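You operate a simulated robot arm through the tools that you are given. There is no shell and no other tool.

You run a simulated robot arm. Do the job below in one go: nothing can be reset, and whatever is moved stays where it is left.

JOB
Push in sill plugs A and B, then clip both waiting covers on.
Fine: following scooter; pad E's cover on seat B, pad F's on A, lapping over B; leave seats C and D; line stopped.
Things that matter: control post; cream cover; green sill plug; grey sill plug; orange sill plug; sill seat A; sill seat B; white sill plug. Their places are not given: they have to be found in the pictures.

The check looks at the end state, three seconds after you hand in, the way a careful person would. Anything else that was tipped, shoved, dropped, spilled or broken makes it a failure. A push-on lid holds only when it is set on centred and level and pressed home; a screw cap is set on level and turned clockwise until tight.

ROBOT AND FRAMES
A 7-joint arm with a fingered hand, fixed in place. Base frame: the origin is at the foot of the arm, x ahead of it, y to its left, z up. Readings come in m, rad, newtons and seconds.
With the tool pointing down near the work surface it reaches from about 0.1 to 0.44 m from the base axis. Its first joint turns from -1.204 to 3.002 rad. Payload 3.4 kg.
The TCP is the grasp point between the finger pads, 0.025 m short of the fingertips. In the tool frame z runs along the fingers and y along their closing line. The gripper opens to 0.088 m. The gripper's body begins 0.029 m behind the TCP. The gripper is a hand of 5 fingers: y runs from the thumb to the fingers, the wrist lies at [-0.013, -0.097, -0.162] in the tool frame, and closing takes about 1.5 s.
Orientation is that of the tool frame in the base frame, as [roll, pitch, yaw] about the fixed x, y, z axes, in that order (R = Rz(yaw) Ry(pitch) Rx(roll)). With the fingers straight down and the wrist toward the robot, the tool's x, y and z point along [0, 1, 0], [1, 0, 0] and [0, 0, -1] of the base frame.

CONTROLS
- The arm moves only by the tool arm_command. Its argument "series" is a list of rows, each a list of 6 numbers: the turn, a rotation vector about the tool's x, y, z in units of 90 degrees (1.0 is 90 degrees), then the shift along the tool's x, y, z in units of 400 mm (1.0 is 400 mm). In form: [[wx, wy, wz, x, y, z], ...]. A call has 1 to 20 rows; each row is the pose to reach, as a shift and turn from the pose commanded when the call began, along the tool's axes at that moment. "hand" is the opening in per cent of the stroke, from 0 (shut) to 100 (fully open), set as the call begins (left out, the last holds). A call with a number of a shift or a turn outside -1 to 1 is refused whole. A row lasts 0.2 s, in which the tool goes at most 0.05 m and 0.15 rad; a call with a longer step from one row to the next is refused whole, and so is a gripper value outside its range. Where a pose cannot be reached the arm comes as near as it can. A force on the tool above 40 N (or 10 N above the force at the start of the call, whichever is more), or a blocked arm, ends the call early, and 0.2 s more pass. The fingers move at their own pace (about 0.153 m/s each) and stop on an object; they squeeze with about 34 N. The grip force told is the motor's: it shows also when the fingers shut on nothing. Time passes only in rows, and 0.2 s behind the last, so rows that repeat a pose let the fingers close. It gives the time, the measured TCP pose, the force on the tool (base axes), the opening and the grip force at its end, in the units of the frame above (readings bear some noise), with the torque about the TCP (base axes, N m) and any sound that the robot's microphone picked up.
- Cameras (640 x 400 px; columns grow to the right, rows downward): "scene" is fixed at [0.3994, -0.6508, 1.3282]; the picture's right is [1.00, -0.09, 0.00], its down [-0.07, -0.74, -0.67] and it looks along [0.06, 0.67, -0.74] (base axes); focal length 214 px, centre (320, 200). "wrist" rides on the gripper at [0.059, -0.079, -0.105] in the tool frame; the picture's right is [-0.73, 0.32, -0.61], its down [-0.62, -0.68, 0.38] and it looks along [-0.29, 0.66, 0.70] (tool axes); focal length 234 px, centre (320, 200).
- snapshot(camera): a new picture of that camera. The clock stands still meanwhile.
- slide_trunk(by): slides the trunk up (or, below 0, down) by that many m; the arm rides with it, the base frame stays. It gives what a move gives, with no picture.
- finger_targets(index, middle, ring, little, thumb_bend, thumb_turn): sets how far each is bent, from 0 (flat) to 1 (curled in); at 0.3 the hand is open as for a grip, at 0.7 the pads meet at the TCP. One left out holds its place. A second passes; each finger stops where it meets its share of the squeeze, and holds until it gets a number again. A gripper value or a shape takes the hand back. It gives what a move gives, with no picture; readings hold the bend of each and the force on index, middle, ring, little, thumb and palm. thumb_turn goes from beside the hand (0) to across from the fingers (1), as for a grip.
- hand_shape(shape): the hand has 5 fingers and takes this shape, open, in about a second: jaw (thumb against the fingers, like two jaws); tri (thumb and two fingers); tip (a fingertip pinch); poke (one finger out to press); point (the index stretched); flat (the hand flat); cup (the hand cupped); fist (a fist). The gripper value then closes the fingers along that shape, each until it touches; the sizes above hold for jaw. It gives what a move gives, with no picture.
- probe_pixels(camera, pixels): there is no depth. For up to 12 entries [column, row, z] of the newest picture of that camera ("zoom" is the newest enlarged one), the place [x, y] in the base frame at which the ray of that pixel passes the height z, good to about 0.003 m. The clock stands still meanwhile.
- zoom(camera, box): a new picture of the part [left, top, right, bottom] of that camera's present view, enlarged. The clock stands still meanwhile.
- sign_off(): hands the job in; it is judged then, once.

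Open the gripper and draw the arm clear of the work before you hand the job in, unless the task says otherwise.

The tools are called after ">>>" by a JSON object that holds its "name" and its "arguments". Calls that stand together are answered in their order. arm_command: Moves the arm, as the interface text tells. Its arguments: {"type":"object","properties":{"series":{"type":"array","items":{"type":"array","items":{"type":"number"}}},"hand":{"type":"number"}},"required":["series"]} The other tools are called the same way: slide_trunk (by) slides the trunk up or down; hand_shape (shape) gives the hand a shape; finger_targets (index, middle, ring, little, thumb_bend, thumb_turn) moves the fingers one by one; snapshot (camera) takes a picture; probe_pixels (camera, pixels) gives the place at which the rays of pixels pass given heights; zoom (camera, box) takes an enlarged picture of a part of a camera's view; sign_off () hands the job in.

At the start:

```text
time_s: 0.0
tcp_pos: [0.4725, -0.2769, 1.0919]
tcp_rot: [-3.141, -0.001, 1.57]
wrist_force: [-0.4, -0.4, 0.5]
torque: [0.01, -0.02, 0.0]
grip_width: 0.0877
finger_force: 0.1
shape: jaw
bend: [0.3, 0.3, 0.3, 0.3, 0.3, 0.98]
finger forces: [0.0, 0.0, 0.0, 0.0, 0.0, 0.0]
trunk travel left (down, up): [-0.575, 0.365]
```

scene: 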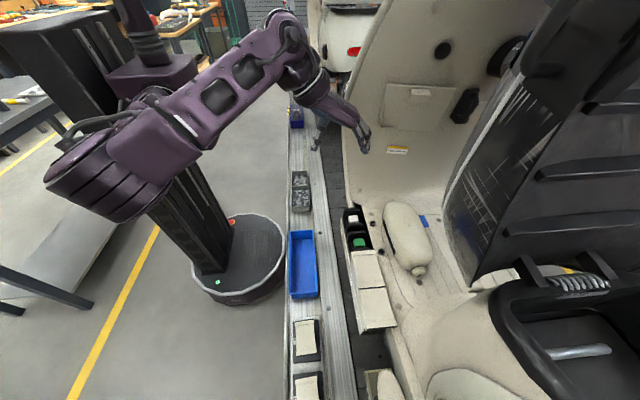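
wrist: 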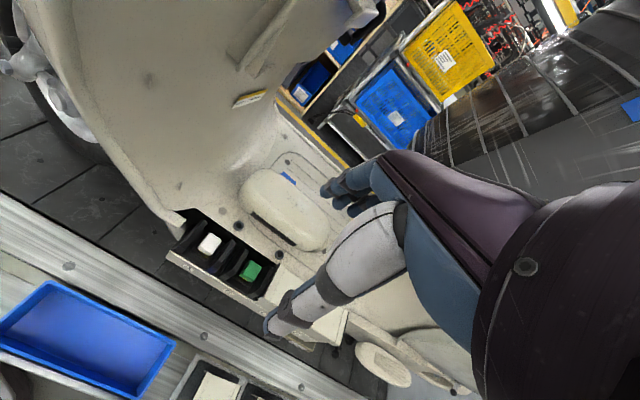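

The scene shows a dark sill recess around (355,230) with white and green plugs, and cover pads near (305,340). I'll zoom in on both parts before moving.

>>> {"name": "zoom", "arguments": {"camera": "scene", "box": [280, 180, 440, 280]}}

>>> {"name": "zoom", "arguments": {"camera": "scene", "box": [270, 300, 430, 400]}}

>>> {"name": "zoom", "arguments": {"camera": "wrist", "box": [140, 180, 396, 340]}}

>>> {"name": "zoom", "arguments": {"camera": "scene", "box": [270, 0, 430, 100]}}

>>> {"name": "zoom", "arguments": {"camera": "scene", "box": [270, 90, 430, 190]}}

```text
4.00 times, centred on (360, 230) of scene
```

zoom: 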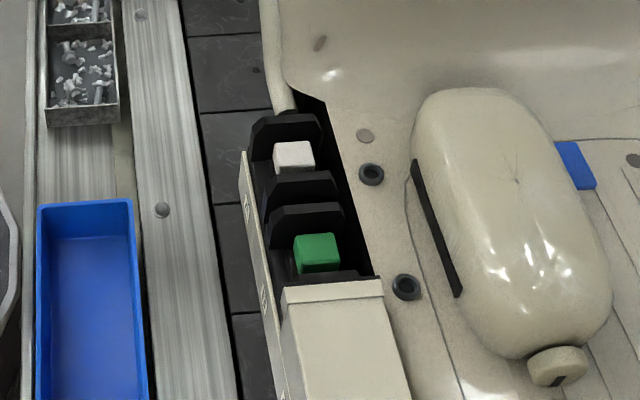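

```text
4.00 times, centred on (350, 350) of scene
```

zoom: 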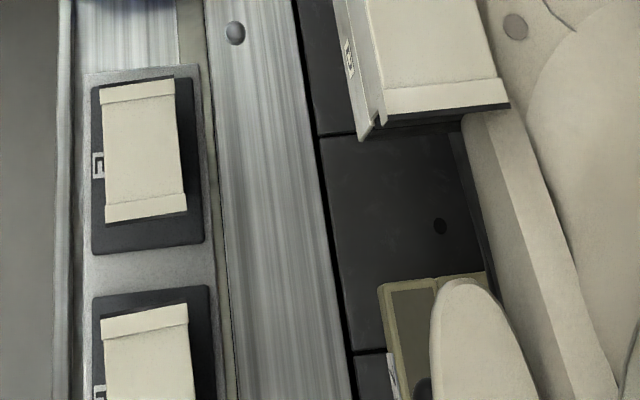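

```text
2.50 times, centred on (268, 260) of wrist
```

zoom: 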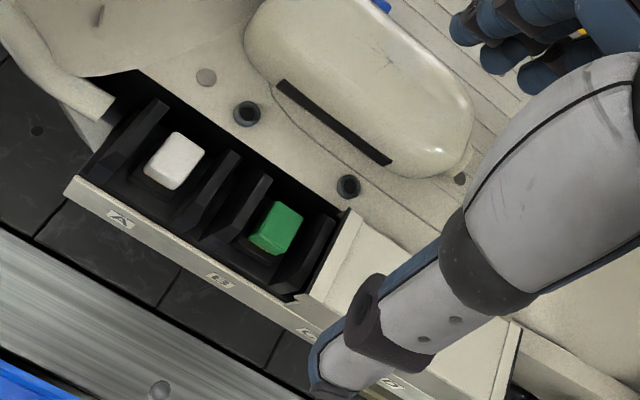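

```text
4.00 times, centred on (350, 50) of scene
```

zoom: 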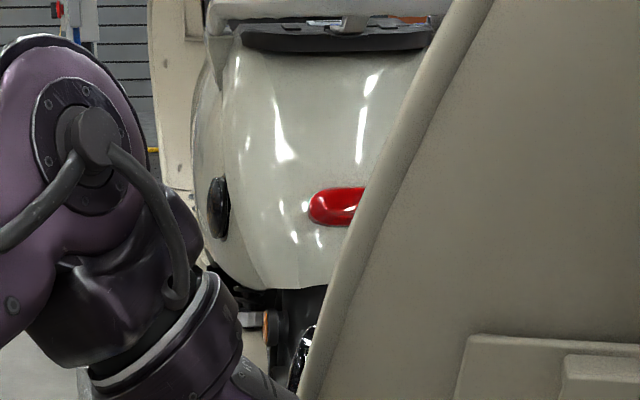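

```text
4.00 times, centred on (350, 140) of scene
```

zoom: 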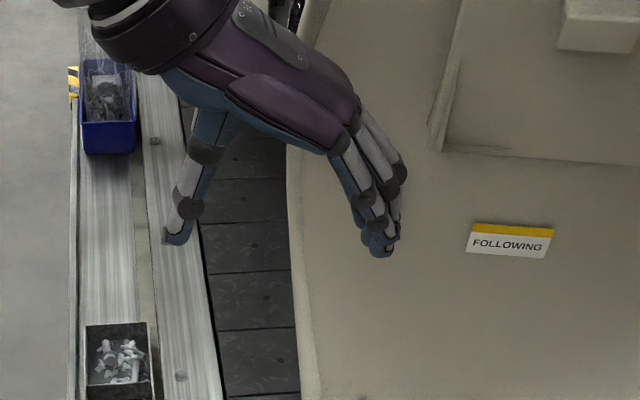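

The label at (397,150) reads FOLLOWING, so this is the scooter to work on. Next I'll look for the control post and read the letters on the seats and pads.

>>> {"name": "zoom", "arguments": {"camera": "scene", "box": [0, 0, 160, 100]}}

>>> {"name": "zoom", "arguments": {"camera": "scene", "box": [150, 0, 310, 100]}}

>>> {"name": "zoom", "arguments": {"camera": "scene", "box": [160, 200, 320, 300]}}

>>> {"name": "zoom", "arguments": {"camera": "scene", "box": [330, 190, 394, 230]}}

>>> {"name": "zoom", "arguments": {"camera": "scene", "box": [330, 230, 410, 280]}}

>>> {"name": "zoom", "arguments": {"camera": "wrist", "box": [320, 0, 640, 200]}}

>>> {"name": "zoom", "arguments": {"camera": "wrist", "box": [0, 200, 320, 400]}}

>>> {"name": "zoom", "arguments": {"camera": "scene", "box": [400, 200, 640, 400]}}

```text
4.00 times, centred on (80, 50) of scene
```

zoom: 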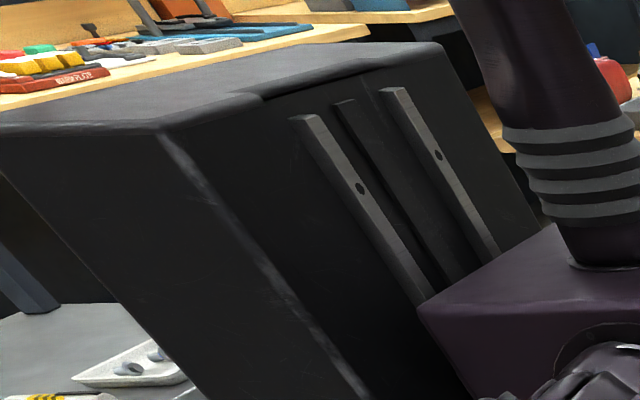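

```text
4.00 times, centred on (230, 50) of scene
```

zoom: 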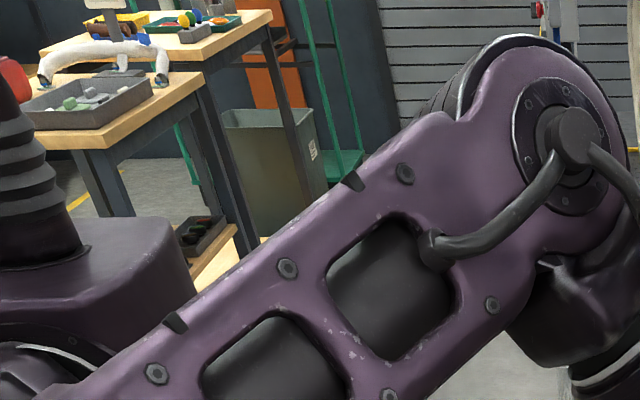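

```text
4.00 times, centred on (240, 250) of scene
```

zoom: 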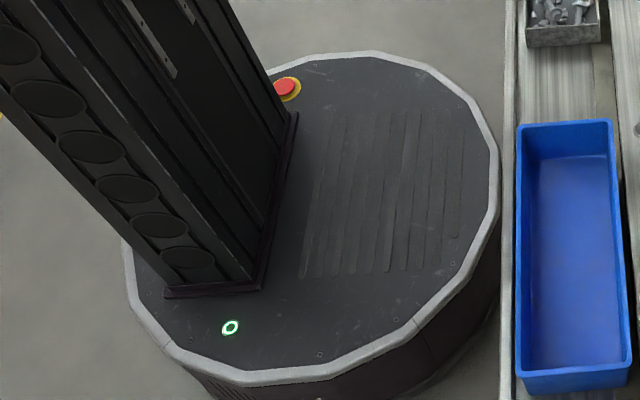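

```text
10.00 times, centred on (362, 210) of scene
```

zoom: 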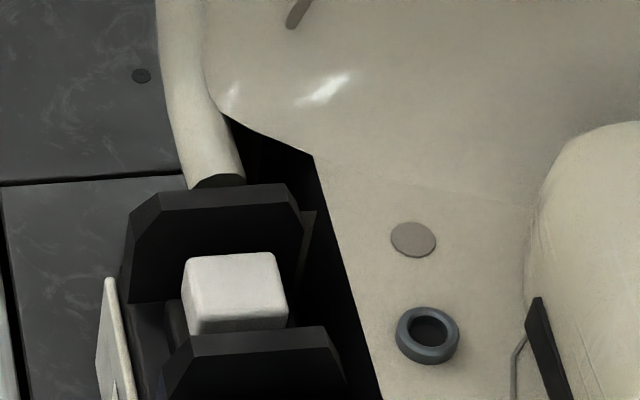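

```text
8.00 times, centred on (370, 255) of scene
```

zoom: 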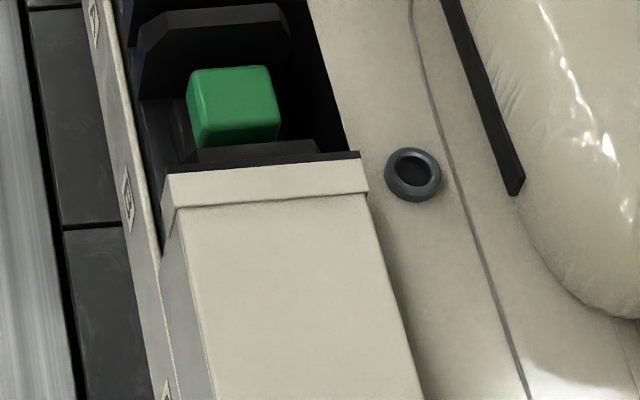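

```text
2.00 times, centred on (480, 100) of wrist
```

zoom: 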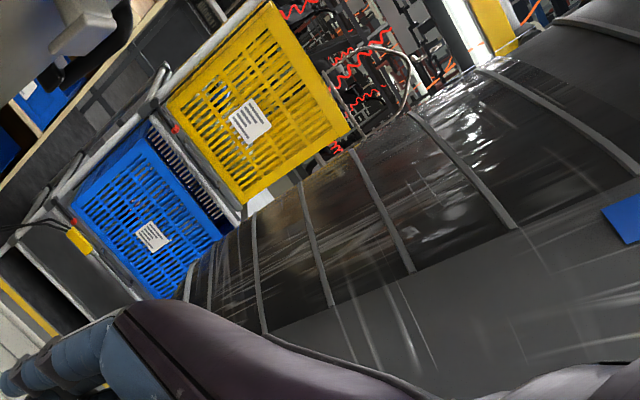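

```text
2.00 times, centred on (160, 300) of wrist
```

zoom: 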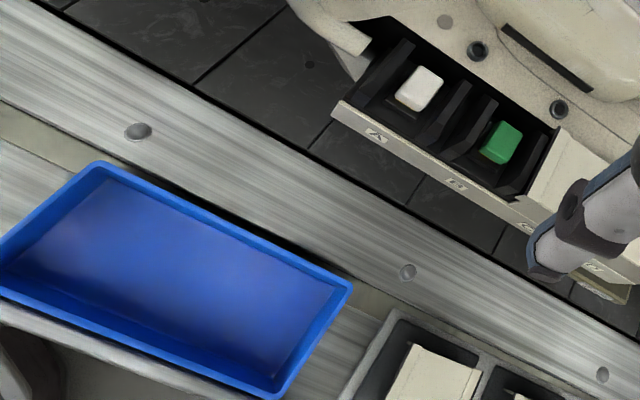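

```text
2.00 times, centred on (520, 300) of scene
```

zoom: 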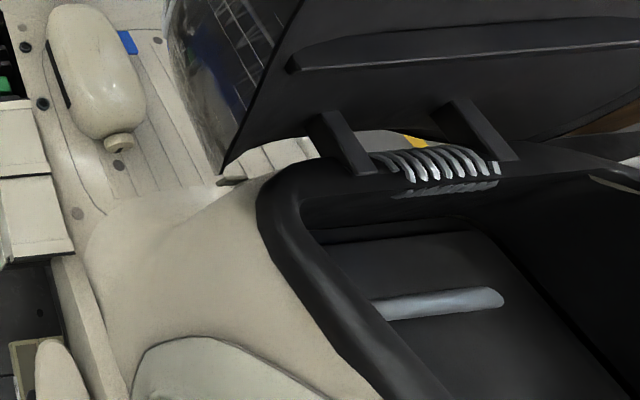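

Triangulating both views puts the white plug (scene (353,219), wrist (210,244)) near (0.544, -0.243, 0.777). I'll let a little time pass without moving to see whether the line is running, and zoom on the small post at scene (286,2).

>>> {"name": "arm_command", "arguments": {"series": [[0, 0, 0, 0, 0, 0], [0, 0, 0, 0, 0, 0], [0, 0, 0, 0, 0, 0], [0, 0, 0, 0, 0, 0], [0, 0, 0, 0, 0, 0]]}}

>>> {"name": "zoom", "arguments": {"camera": "scene", "box": [280, 180, 440, 280]}}

>>> {"name": "zoom", "arguments": {"camera": "scene", "box": [270, 0, 334, 40]}}

>>> {"name": "zoom", "arguments": {"camera": "scene", "box": [270, 340, 366, 400]}}

>>> {"name": "snapshot", "arguments": {"camera": "wrist"}}

```text
time_s: 1.2
tcp_pos: [0.4721, -0.2759, 1.0918]
tcp_rot: [-3.14, 0.001, 1.572]
wrist_force: [-0.2, 0.5, -1.3]
torque: [0.01, 0.01, 0.01]
grip_width: 0.0879
finger_force: 0.0
shape: jaw
bend: [0.3, 0.3, 0.3, 0.3, 0.3, 0.98]
finger forces: [0.1, 0.0, 0.0, 0.0, 0.0, 0.0]
trunk travel left (down, up): [-0.575, 0.365]
```

```text
4.00 times, centred on (360, 230) of scene
```

zoom: 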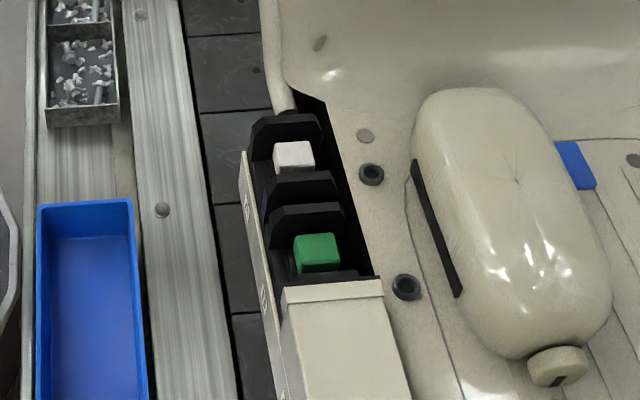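

```text
10.00 times, centred on (302, 20) of scene
```

zoom: 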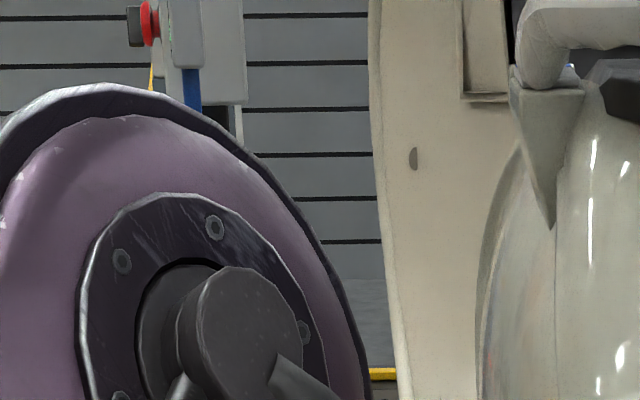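

```text
6.67 times, centred on (318, 370) of scene
```

zoom: 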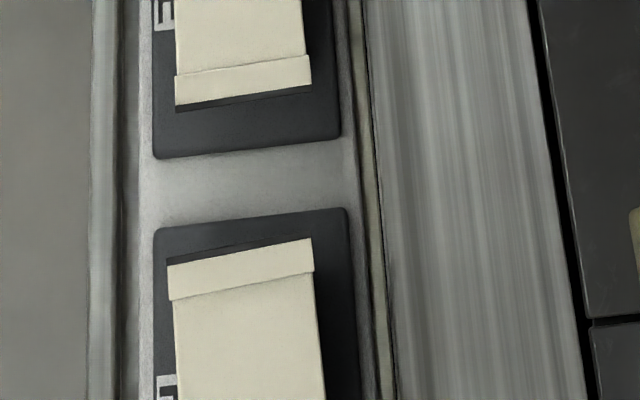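

```text
taken
```

wrist: 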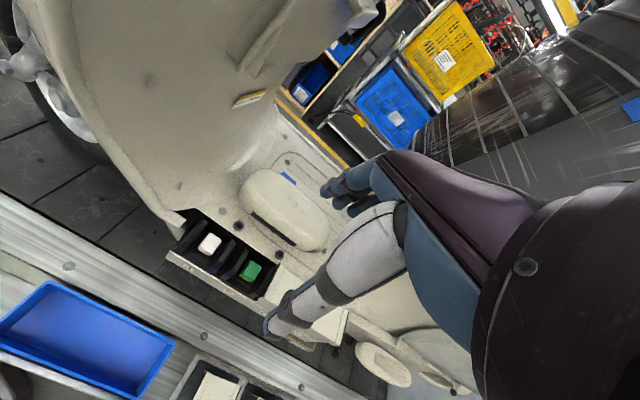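

Nothing moved in 1.2 s, so the line looks stopped, and the control post is the one with the red button near (285,2). I'll move the hand toward −y while staying high, to see pads E and F in the wrist camera.

>>> {"name": "arm_command", "arguments": {"series": [[0, 0, 0, -0.1, 0, 0], [0, 0, 0, -0.2, 0, 0], [0, 0, 0, -0.3, -0.05, 0], [0, 0, 0, -0.4, -0.1, 0], [0, 0, 0, -0.5, -0.15, 0]]}}

>>> {"name": "snapshot", "arguments": {"camera": "wrist"}}

>>> {"name": "snapshot", "arguments": {"camera": "scene"}}

```text
time_s: 2.4
tcp_pos: [0.4275, -0.4769, 1.0893]
tcp_rot: [-3.141, -0.001, 1.572]
wrist_force: [-0.7, 0.0, 0.5]
torque: [0.0, 0.0, -0.02]
grip_width: 0.0879
finger_force: 0.0
shape: jaw
bend: [0.3, 0.3, 0.3, 0.3, 0.3, 0.98]
finger forces: [0.1, 0.1, 0.0, 0.0, 0.0, 0.1]
out of reach, approached as far as the arm can: row 5
trunk travel left (down, up): [-0.575, 0.365]
```

```text
taken
```

wrist: 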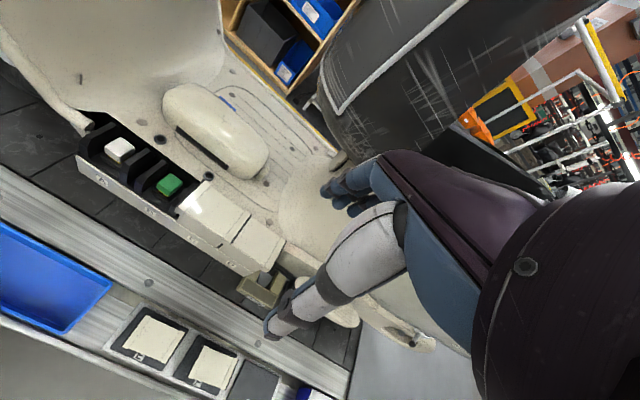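

```text
taken
```

scene: 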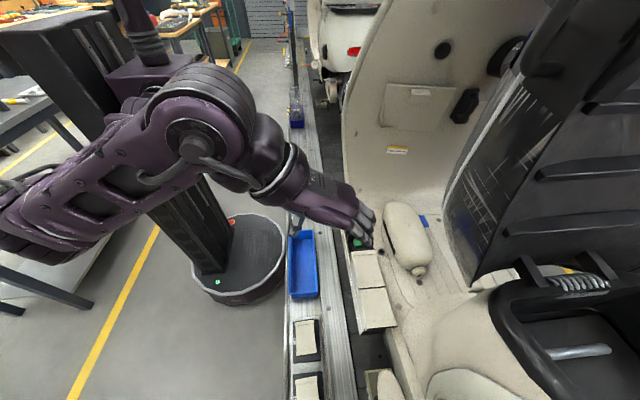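

The background posts at (285–295, 0–70) are now uncovered, and pads E and F show in the wrist view at (150,340) and (210,365). I'll zoom on these.

>>> {"name": "zoom", "arguments": {"camera": "scene", "box": [250, 0, 346, 60]}}

>>> {"name": "zoom", "arguments": {"camera": "scene", "box": [240, 50, 336, 110]}}

>>> {"name": "zoom", "arguments": {"camera": "wrist", "box": [90, 280, 282, 400]}}

>>> {"name": "zoom", "arguments": {"camera": "wrist", "box": [70, 110, 294, 250]}}

>>> {"name": "zoom", "arguments": {"camera": "wrist", "box": [220, 220, 380, 400]}}

>>> {"name": "zoom", "arguments": {"camera": "wrist", "box": [440, 0, 640, 200]}}

```text
6.67 times, centred on (298, 30) of scene
```

zoom: 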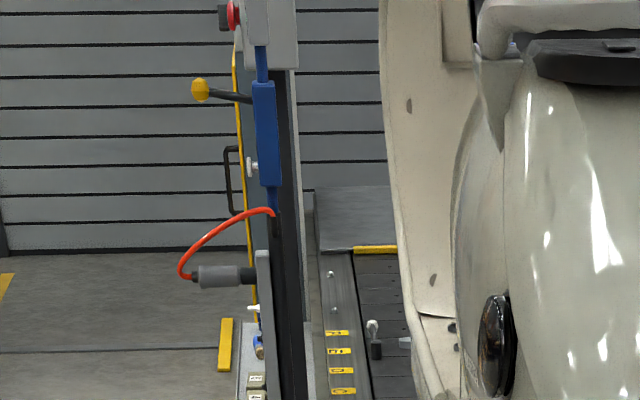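

```text
6.67 times, centred on (288, 80) of scene
```

zoom: 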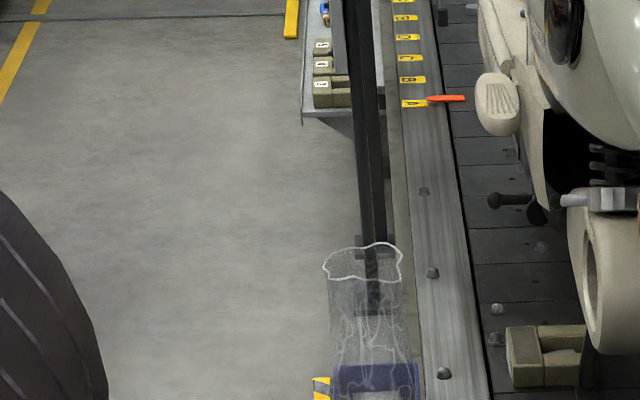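

```text
3.33 times, centred on (186, 340) of wrist
```

zoom: 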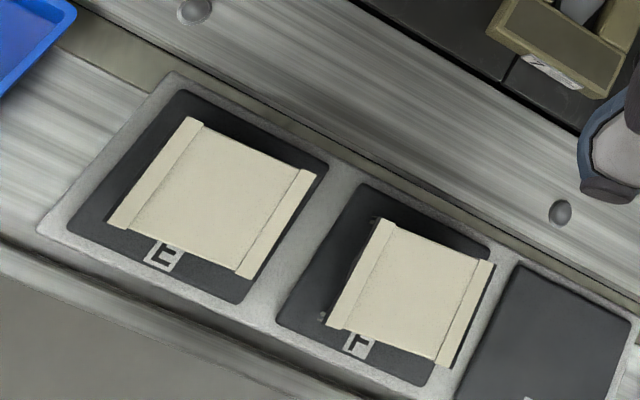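

```text
2.86 times, centred on (182, 180) of wrist
```

zoom: 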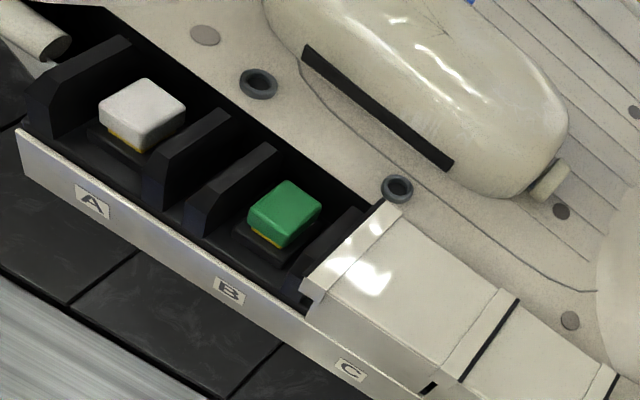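

```text
2.22 times, centred on (300, 310) of wrist
```

zoom: 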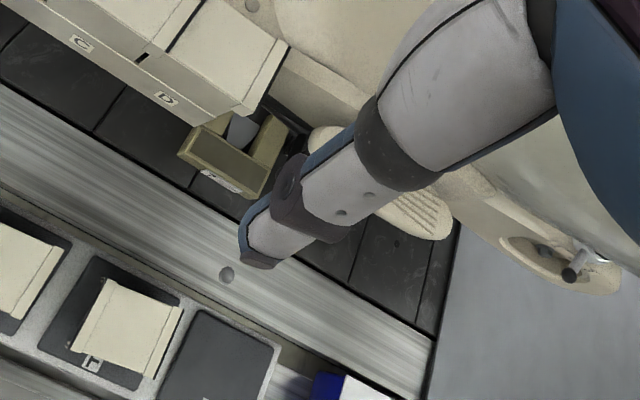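

```text
2.00 times, centred on (540, 100) of wrist
```

zoom: 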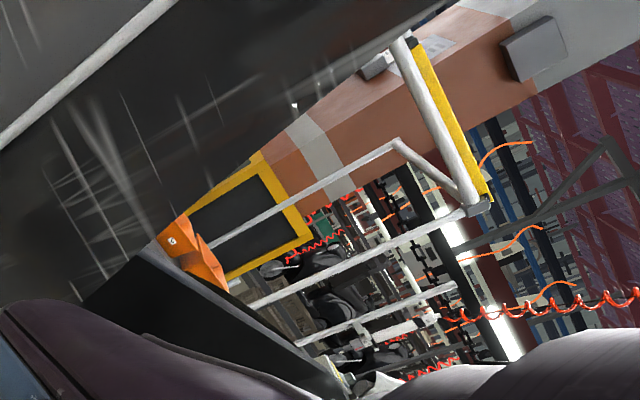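

The pads triangulate to about z=0.45 and the plugs to about z=0.78, so the trunk has to come down. I'll check what stands under the arm's elbow at lower left of the scene, (0–110, 220–320), before sliding.

>>> {"name": "zoom", "arguments": {"camera": "scene", "box": [0, 140, 256, 300]}}

>>> {"name": "zoom", "arguments": {"camera": "scene", "box": [0, 80, 160, 180]}}

```text
2.50 times, centred on (128, 220) of scene
```

zoom: 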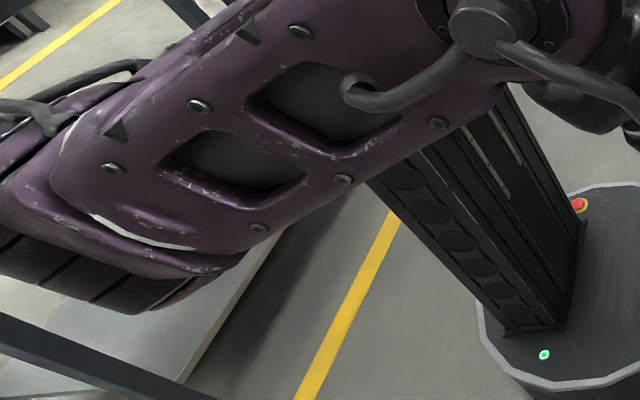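

```text
4.00 times, centred on (80, 130) of scene
```

zoom: 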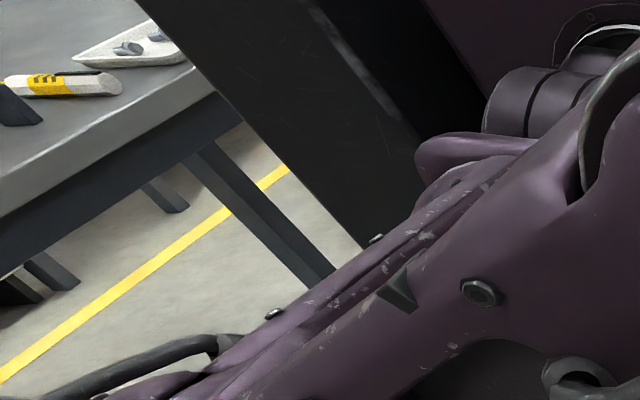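

The elbow seems clear of the bench at lower left. I'll slide the trunk down 0.15 m as a first step and check the pictures.

>>> {"name": "slide_trunk", "arguments": {"by": -0.15}}

>>> {"name": "snapshot", "arguments": {"camera": "scene"}}

>>> {"name": "snapshot", "arguments": {"camera": "wrist"}}

```text
time_s: 4.2
tcp_pos: [0.4259, -0.4756, 0.9403]
tcp_rot: [-3.141, 0.001, 1.57]
wrist_force: [0.4, 0.6, 0.2]
torque: [-0.03, 0.0, 0.0]
grip_width: 0.0877
finger_force: 0.0
shape: jaw
bend: [0.3, 0.3, 0.3, 0.3, 0.3, 0.98]
finger forces: [0.1, 0.0, 0.0, 0.1, 0.0, 0.0]
trunk travel left (down, up): [-0.425, 0.515]
```

```text
taken
```

scene: 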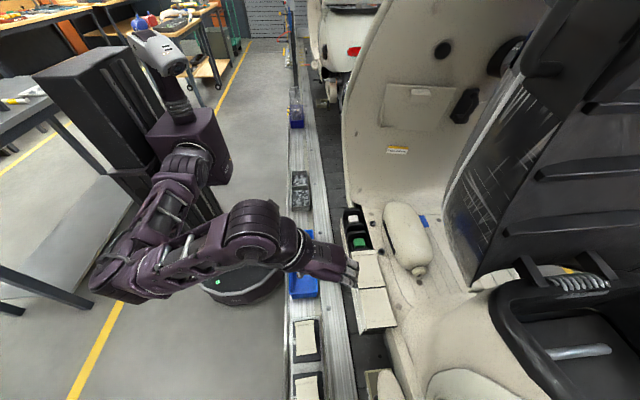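

```text
taken
```

wrist: 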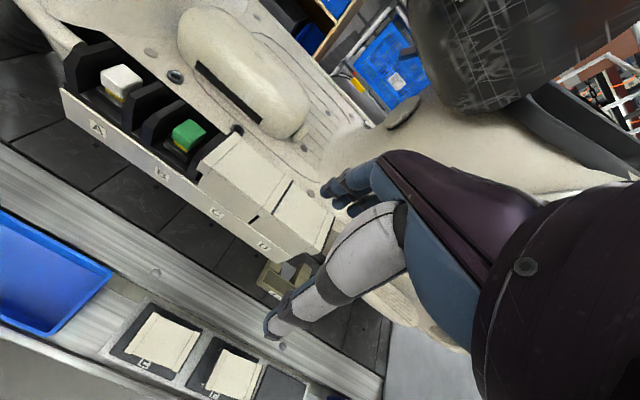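

Now the seats and the C/D covers are closer in the wrist view, around (60–330, 50–260). I'll zoom to see how the covers lap and how the plugs sit.

>>> {"name": "zoom", "arguments": {"camera": "wrist", "box": [60, 30, 252, 150]}}

>>> {"name": "zoom", "arguments": {"camera": "wrist", "box": [160, 110, 352, 270]}}

>>> {"name": "zoom", "arguments": {"camera": "wrist", "box": [100, 290, 276, 400]}}

>>> {"name": "zoom", "arguments": {"camera": "scene", "box": [330, 190, 410, 340]}}

```text
3.33 times, centred on (156, 90) of wrist
```

zoom: 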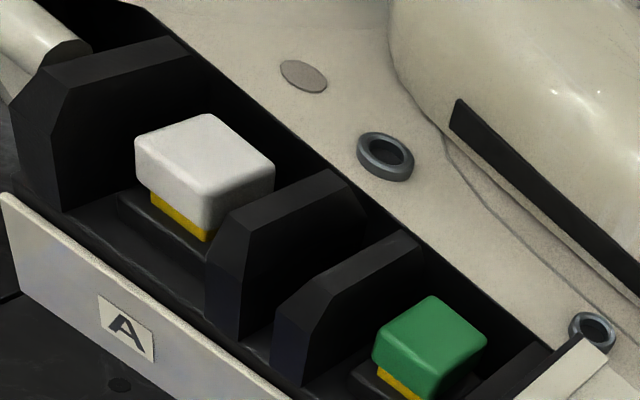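

```text
2.50 times, centred on (256, 190) of wrist
```

zoom: 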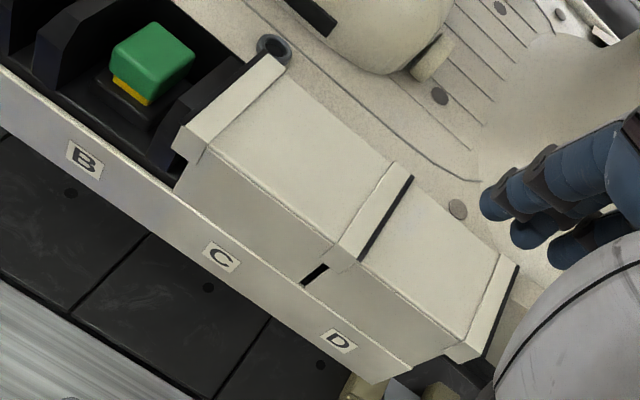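

```text
3.64 times, centred on (188, 345) of wrist
```

zoom: 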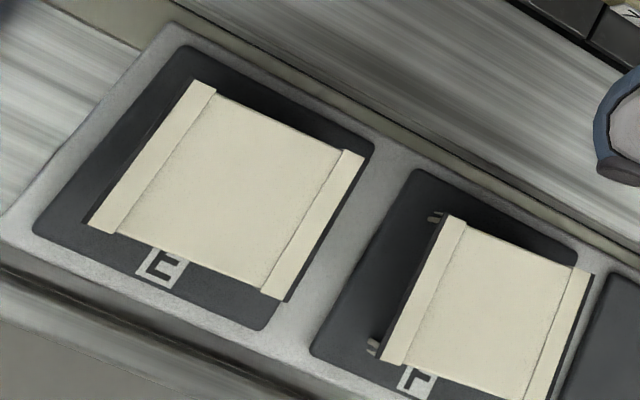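

```text
2.67 times, centred on (370, 265) of scene
```

zoom: 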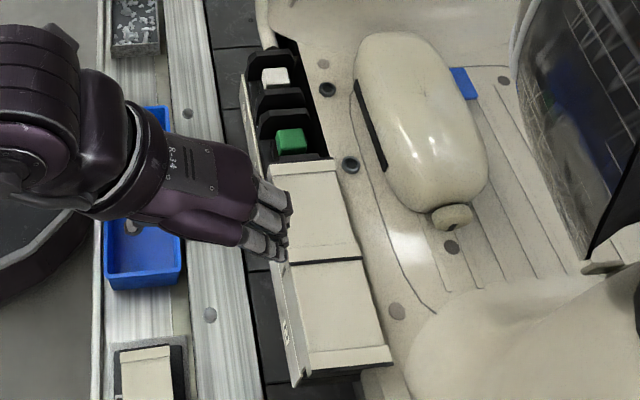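

C and D each have a black seal edge on their −y end, and C's seal laps over D, while their +y lips are plain. I need a closer look at covers E and F, so I'll draw the hand back in x before going lower.

>>> {"name": "arm_command", "arguments": {"series": [[0, 0, 0, 0, -0.08, 0], [0, 0, 0, 0, -0.16, 0], [0, 0, 0, 0, -0.24, 0], [0, 0, 0, 0, -0.32, 0], [0, 0, 0, 0, -0.4, 0]]}}

>>> {"name": "snapshot", "arguments": {"camera": "scene"}}

>>> {"name": "snapshot", "arguments": {"camera": "wrist"}}

```text
time_s: 5.3
tcp_pos: [0.4239, -0.488, 0.9197]
tcp_rot: [3.14, 0.0, 1.571]
wrist_force: [-0.4, 1.0, 0.1]
torque: [0.02, 0.01, -0.03]
grip_width: 0.0877
finger_force: 0.1
shape: jaw
bend: [0.3, 0.3, 0.3, 0.3, 0.3, 0.98]
finger forces: [0.0, 0.1, 0.0, 0.0, 0.0, 0.0]
out of reach, approached as far as the arm can: row 1, 2, 3, 4, 5
trunk travel left (down, up): [-0.425, 0.515]
```

```text
taken
```

scene: 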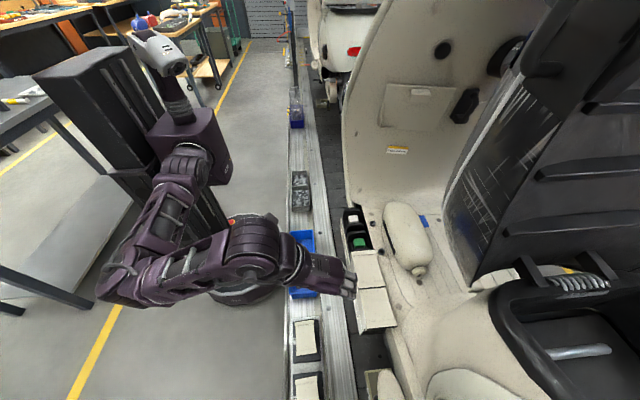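

```text
taken
```

wrist: 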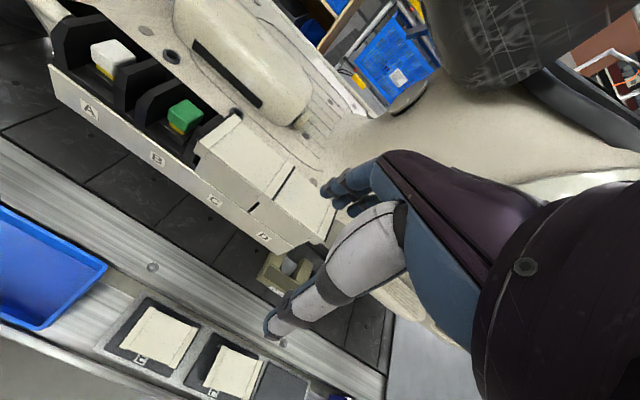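

At this trunk height the wrist can't flex enough to come closer to the base, so I'll go down and inward with the arm itself. The space below the hand, scene (345,270) over the rail and floor gap, looks clear.

>>> {"name": "arm_command", "arguments": {"series": [[0, 0, 0, 0, -0.04, 0.09], [0, 0, 0, 0, -0.08, 0.18], [0, 0, 0, 0, -0.14, 0.27], [0, 0, 0, 0, -0.2, 0.36], [0, 0, 0, 0, -0.26, 0.45], [0, 0, 0, 0, -0.32, 0.54]]}}

>>> {"name": "snapshot", "arguments": {"camera": "scene"}}

>>> {"name": "snapshot", "arguments": {"camera": "wrist"}}

```text
time_s: 6.8
tcp_pos: [0.2982, -0.4859, 0.7042]
tcp_rot: [3.14, 0.002, 1.571]
wrist_force: [0.4, 0.2, 0.4]
torque: [-0.01, -0.03, -0.01]
grip_width: 0.088
finger_force: 0.1
shape: jaw
bend: [0.3, 0.3, 0.3, 0.3, 0.3, 0.98]
finger forces: [0.0, 0.0, 0.0, 0.0, 0.0, 0.0]
out of reach, approached as far as the arm can: row 1
trunk travel left (down, up): [-0.425, 0.515]
```

```text
taken
```

scene: 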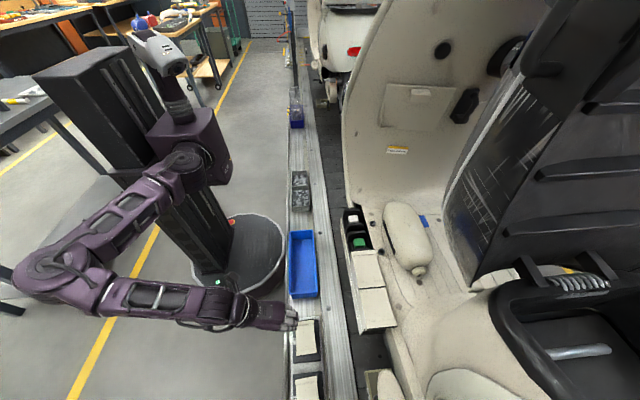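

```text
taken
```

wrist: 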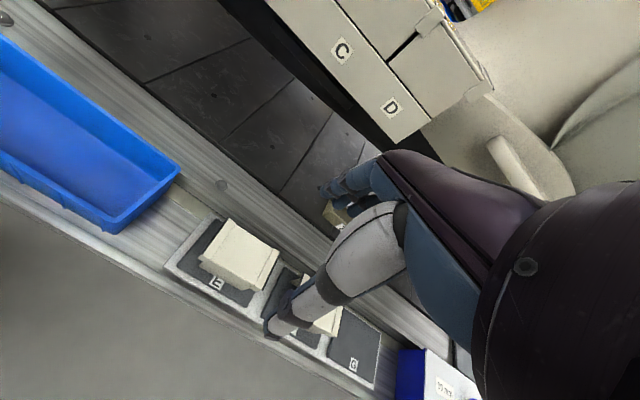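

Now the arm can come in. The covers appear at wrist (240,255) for E and (320,310) for F, so I'll zoom on them and then shift toward −y for F.

>>> {"name": "zoom", "arguments": {"camera": "wrist", "box": [160, 200, 288, 280]}}

>>> {"name": "zoom", "arguments": {"camera": "wrist", "box": [256, 250, 416, 390]}}

>>> {"name": "zoom", "arguments": {"camera": "wrist", "box": [310, 0, 502, 150]}}

```text
5.00 times, centred on (224, 240) of wrist
```

zoom: 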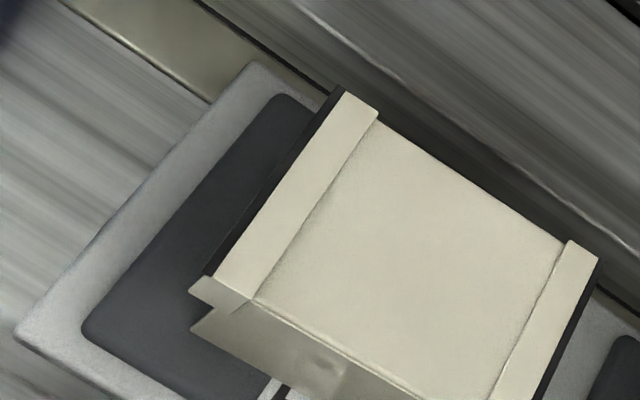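

```text
2.86 times, centred on (336, 320) of wrist
```

zoom: 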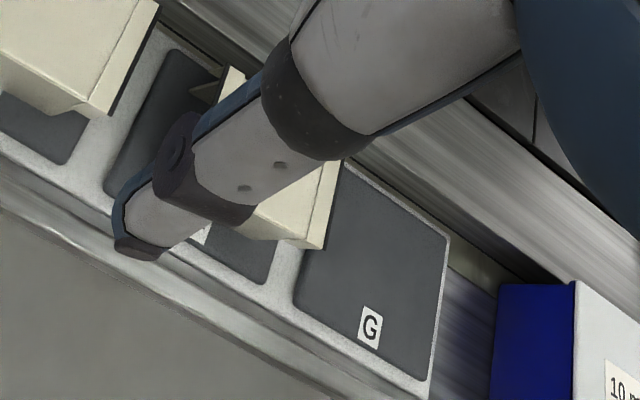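

```text
2.67 times, centred on (406, 75) of wrist
```

zoom: 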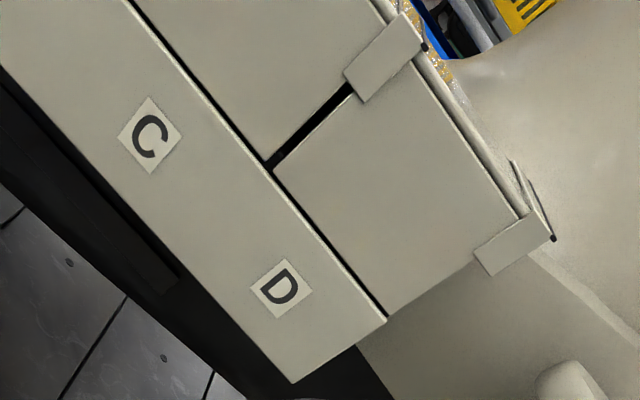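

E's cover shows dark edges at both ends, so I need a better look at how the two ends differ. I'll shift the camera toward −y and lower.

>>> {"name": "arm_command", "arguments": {"series": [[0, 0, 0, -0.08, -0.04, 0.02], [0, 0, 0, -0.16, -0.08, 0.04], [0, 0, 0, -0.24, -0.12, 0.06], [0, 0, 0, -0.32, -0.16, 0.08], [0, 0, 0, -0.4, -0.2, 0.1]]}}

>>> {"name": "snapshot", "arguments": {"camera": "wrist"}}

>>> {"name": "zoom", "arguments": {"camera": "wrist", "box": [100, 100, 292, 220]}}

>>> {"name": "zoom", "arguments": {"camera": "wrist", "box": [160, 180, 352, 300]}}

```text
time_s: 8.0
tcp_pos: [0.2161, -0.6464, 0.664]
tcp_rot: [3.141, 0.0, 1.57]
wrist_force: [0.4, 0.0, 0.2]
torque: [-0.01, -0.03, 0.01]
grip_width: 0.0878
finger_force: 0.1
shape: jaw
bend: [0.3, 0.3, 0.3, 0.3, 0.3, 0.98]
finger forces: [0.0, 0.0, 0.1, 0.0, 0.0, 0.0]
trunk travel left (down, up): [-0.425, 0.515]
```

```text
taken
```

wrist: 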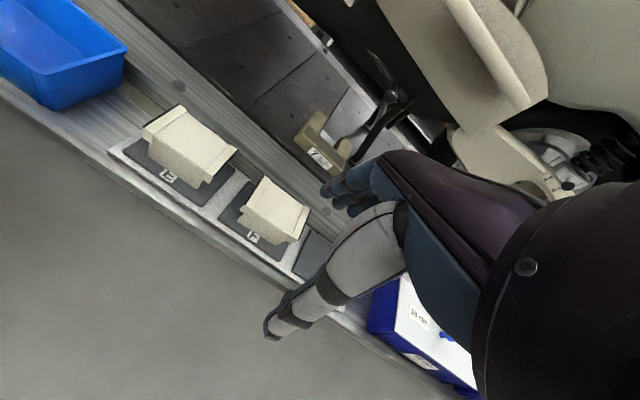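

```text
3.33 times, centred on (196, 160) of wrist
```

zoom: 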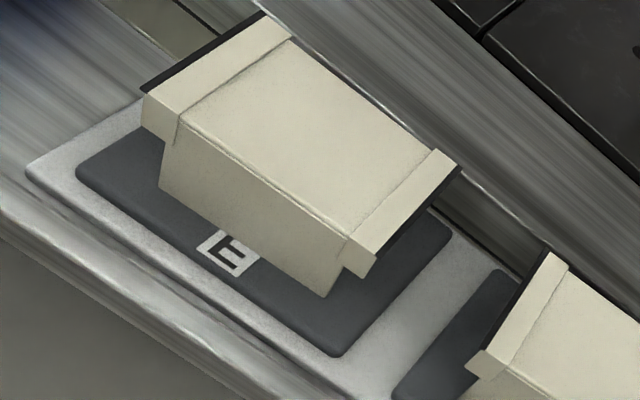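

```text
3.33 times, centred on (256, 240) of wrist
```

zoom: 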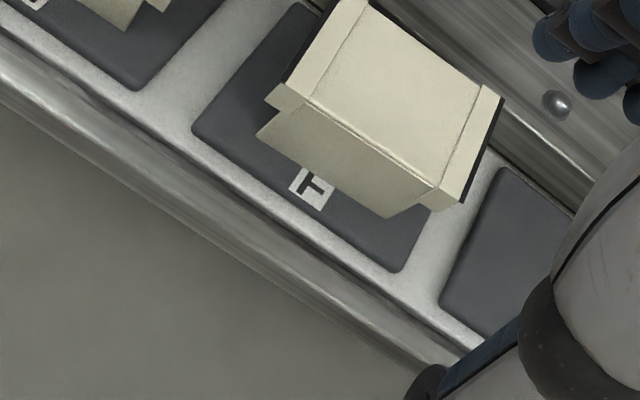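

I can zoom further from here. I'll take close-ups of each end of covers E and F.

>>> {"name": "zoom", "arguments": {"camera": "wrist", "box": [136, 100, 200, 140]}}

>>> {"name": "zoom", "arguments": {"camera": "wrist", "box": [190, 136, 254, 192]}}

>>> {"name": "zoom", "arguments": {"camera": "wrist", "box": [230, 170, 294, 220]}}

>>> {"name": "zoom", "arguments": {"camera": "wrist", "box": [264, 190, 328, 250]}}

>>> {"name": "zoom", "arguments": {"camera": "scene", "box": [340, 238, 404, 340]}}

```text
10.00 times, centred on (168, 120) of wrist
```

zoom: 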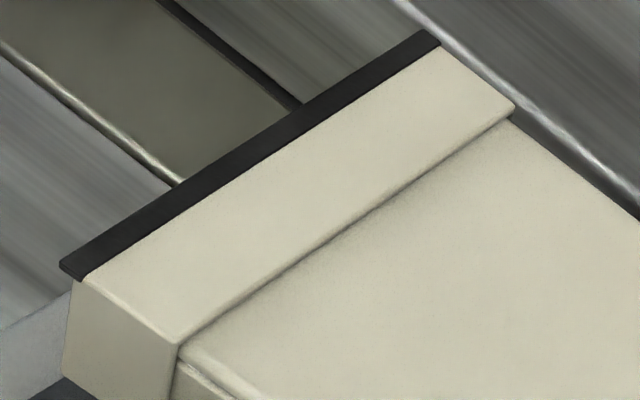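

```text
7.14 times, centred on (222, 164) of wrist
```

zoom: 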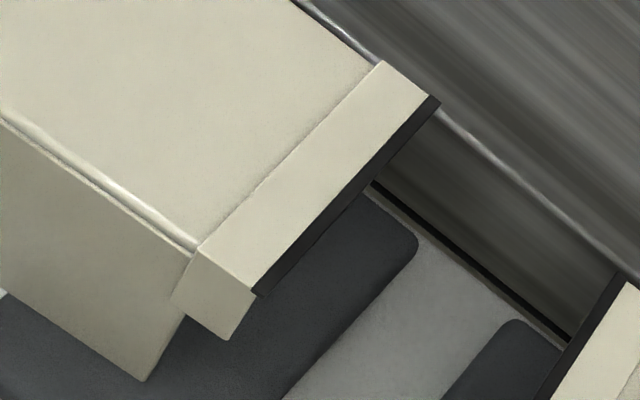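

```text
8.00 times, centred on (262, 195) of wrist
```

zoom: 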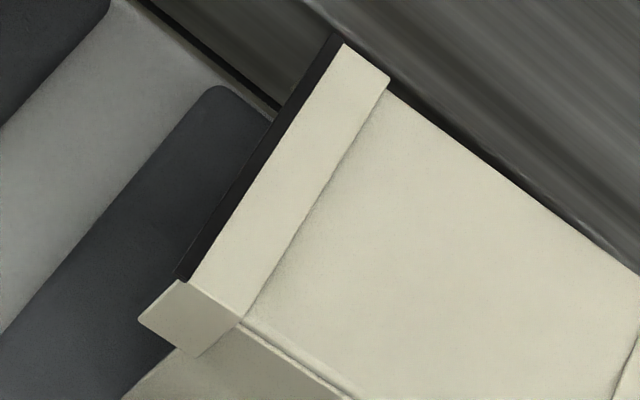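

```text
6.67 times, centred on (296, 220) of wrist
```

zoom: 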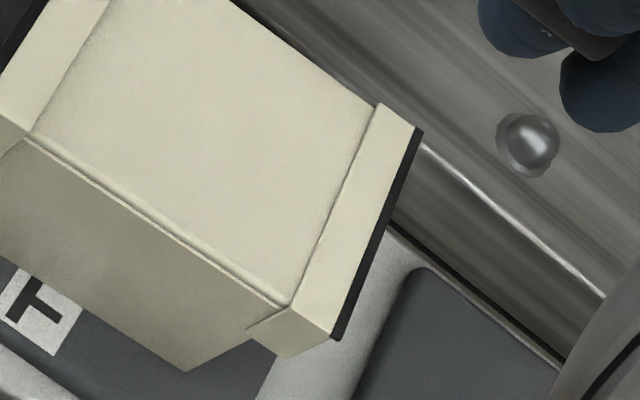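

```text
3.92 times, centred on (372, 289) of scene
```

zoom: 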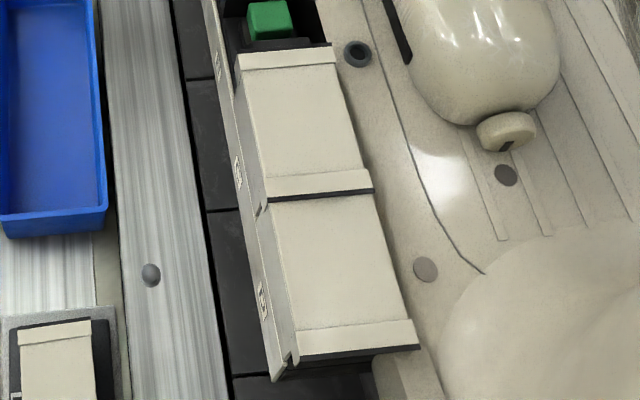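

Both covers look the same at each end, with lips and black seals, so A laps B if it is placed last. E's top sits at about z=0.462, centred near (0.360, -0.501), in a body about 0.07 × 0.098 × 0.057. Now I'll go up toward the seats to do the plugs first, starting by raising the trunk.

>>> {"name": "slide_trunk", "arguments": {"by": 0.15}}

>>> {"name": "arm_command", "arguments": {"series": [[0, 0, 0, 0.08, 0, -0.06], [0, 0, 0, 0.16, 0.03, -0.12], [0, 0, 0, 0.24, 0.08, -0.18], [0, 0, 0, 0.32, 0.14, -0.24], [0, 0, 0, 0.4, 0.2, -0.3], [0, 0, 0, 0.48, 0.26, -0.34], [0, 0, 0, 0.56, 0.32, -0.36], [0, 0, 0, 0.64, 0.38, -0.36], [0, 0, 0, 0.72, 0.44, -0.36], [0, 0, 0, 0.8, 0.5, -0.36]]}}

>>> {"name": "snapshot", "arguments": {"camera": "wrist"}}

>>> {"name": "snapshot", "arguments": {"camera": "scene"}}

```text
time_s: 9.7
tcp_pos: [0.2151, -0.6441, 0.8142]
tcp_rot: [3.142, 0.001, 1.571]
wrist_force: [0.3, -0.3, 0.3]
torque: [0.0, 0.04, -0.02]
grip_width: 0.0874
finger_force: 0.1
shape: jaw
bend: [0.3, 0.3, 0.3, 0.3, 0.3, 0.98]
finger forces: [0.0, 0.0, 0.1, 0.0, 0.0, 0.2]
trunk travel left (down, up): [-0.575, 0.365]
```

```text
time_s: 11.9
tcp_pos: [0.4162, -0.3242, 0.955]
tcp_rot: [-3.14, -0.002, 1.569]
wrist_force: [-0.2, 0.2, -0.6]
torque: [0.02, -0.01, 0.0]
grip_width: 0.0877
finger_force: 0.0
shape: jaw
bend: [0.3, 0.3, 0.3, 0.3, 0.3, 0.98]
finger forces: [0.0, 0.0, 0.0, 0.0, 0.0, 0.0]
trunk travel left (down, up): [-0.575, 0.365]
```

```text
taken
```

wrist: 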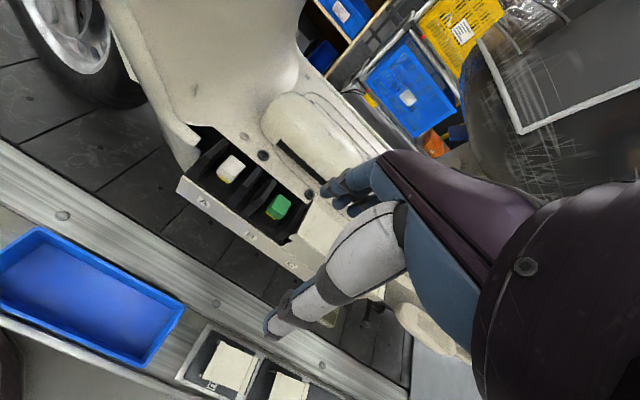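

```text
taken
```

scene: 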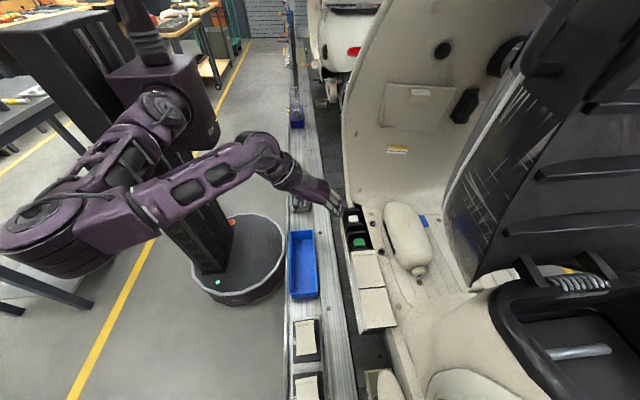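

The plugs are at wrist (230,168) and (278,208). I'll zoom there to find the rib tops and plug tops precisely.

>>> {"name": "zoom", "arguments": {"camera": "wrist", "box": [180, 120, 308, 220]}}

>>> {"name": "zoom", "arguments": {"camera": "scene", "box": [336, 196, 400, 260]}}

```text
4.00 times, centred on (244, 170) of wrist
```

zoom: 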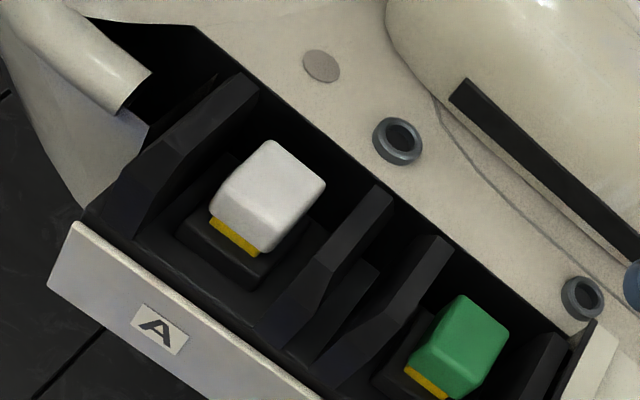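

```text
6.25 times, centred on (368, 228) of scene
```

zoom: 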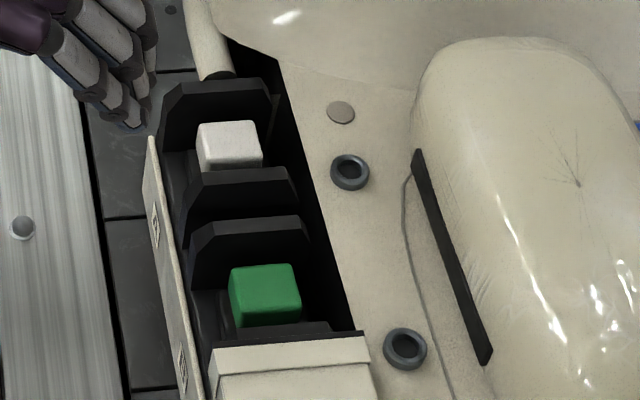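

Rib tops triangulate to z≈0.788, about the level of C's cover top. I'll probe rib and plug points in the last scene zoom at that height.

>>> {"name": "probe_pixels", "arguments": {"camera": "zoom", "pixels": [[177, 83, 0.788], [265, 79, 0.788], [205, 172, 0.788], [288, 168, 0.788], [190, 190, 0.788], [296, 182, 0.788], [212, 222, 0.788], [300, 216, 0.788], [202, 350, 0.79], [366, 335, 0.79], [230, 146, 0.785], [265, 295, 0.785]]}}

>>> {"name": "zoom", "arguments": {"camera": "scene", "box": [344, 200, 384, 225]}}

>>> {"name": "zoom", "arguments": {"camera": "scene", "box": [344, 225, 392, 255]}}

```text
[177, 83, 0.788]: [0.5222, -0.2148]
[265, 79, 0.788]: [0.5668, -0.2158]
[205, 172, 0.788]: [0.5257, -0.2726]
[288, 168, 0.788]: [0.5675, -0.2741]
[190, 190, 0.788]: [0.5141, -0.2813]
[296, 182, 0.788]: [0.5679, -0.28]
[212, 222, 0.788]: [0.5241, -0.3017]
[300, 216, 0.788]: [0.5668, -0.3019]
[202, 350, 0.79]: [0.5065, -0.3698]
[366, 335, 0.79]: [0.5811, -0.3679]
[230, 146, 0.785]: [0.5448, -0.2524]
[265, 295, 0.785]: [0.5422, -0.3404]
```

```text
16.00 times, centred on (364, 212) of scene
```

zoom: 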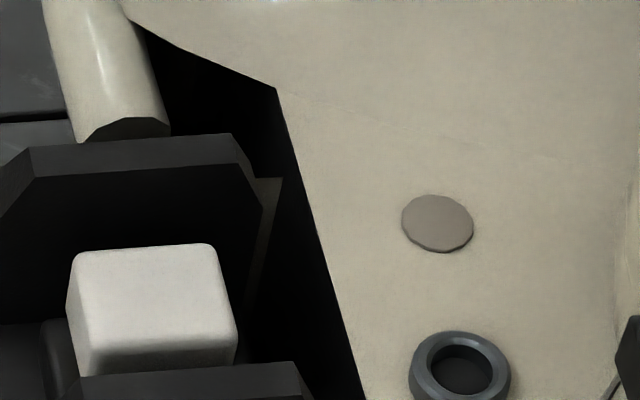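

```text
13.33 times, centred on (368, 240) of scene
```

zoom: 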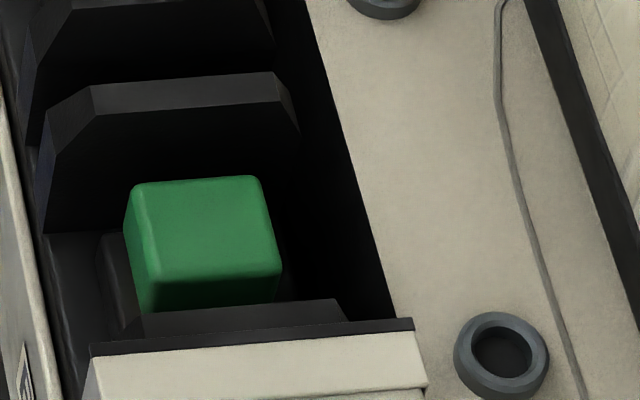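

The rib outer edges give seat A's centre at y≈−0.248 and seat B's at y≈−0.335, with x≈0.545. I'll set the poke shape here in free space and see where the fingertip ends up.

>>> {"name": "hand_shape", "arguments": {"shape": "poke"}}

>>> {"name": "snapshot", "arguments": {"camera": "wrist"}}

>>> {"name": "zoom", "arguments": {"camera": "scene", "box": [280, 160, 376, 220]}}

```text
time_s: 12.8
tcp_pos: [0.416, -0.3258, 0.9569]
tcp_rot: [3.142, 0.001, 1.572]
wrist_force: [1.3, -0.1, 0.6]
torque: [0.01, 0.0, 0.01]
grip_width: 0.0
finger_force: 0.1
shape: poke
bend: [0.7, 0.7, 0.99, 0.99, 1.0, 1.0]
finger forces: [0.0, 0.1, 0.0, 0.0, 0.1, 0.0]
trunk travel left (down, up): [-0.575, 0.365]
```

```text
taken
```

wrist: 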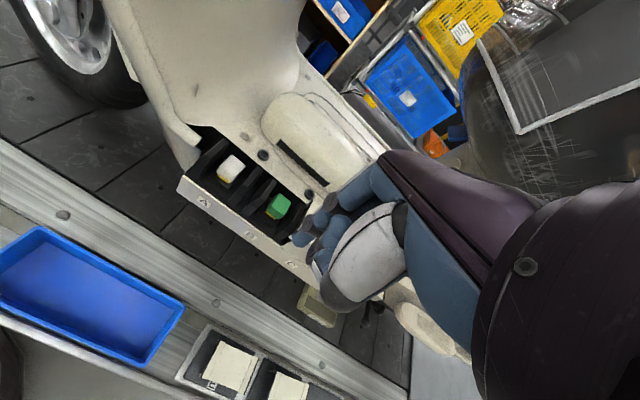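

```text
6.67 times, centred on (328, 190) of scene
```

zoom: 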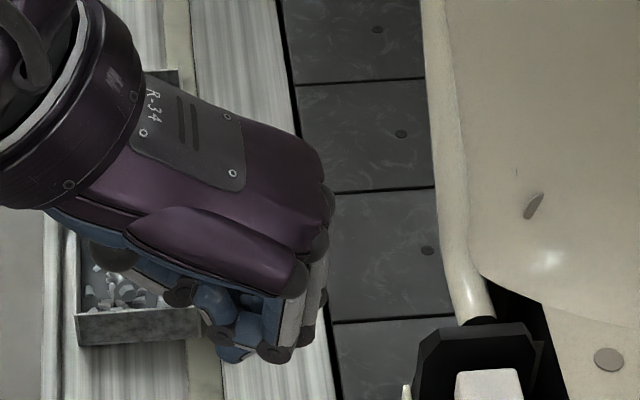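

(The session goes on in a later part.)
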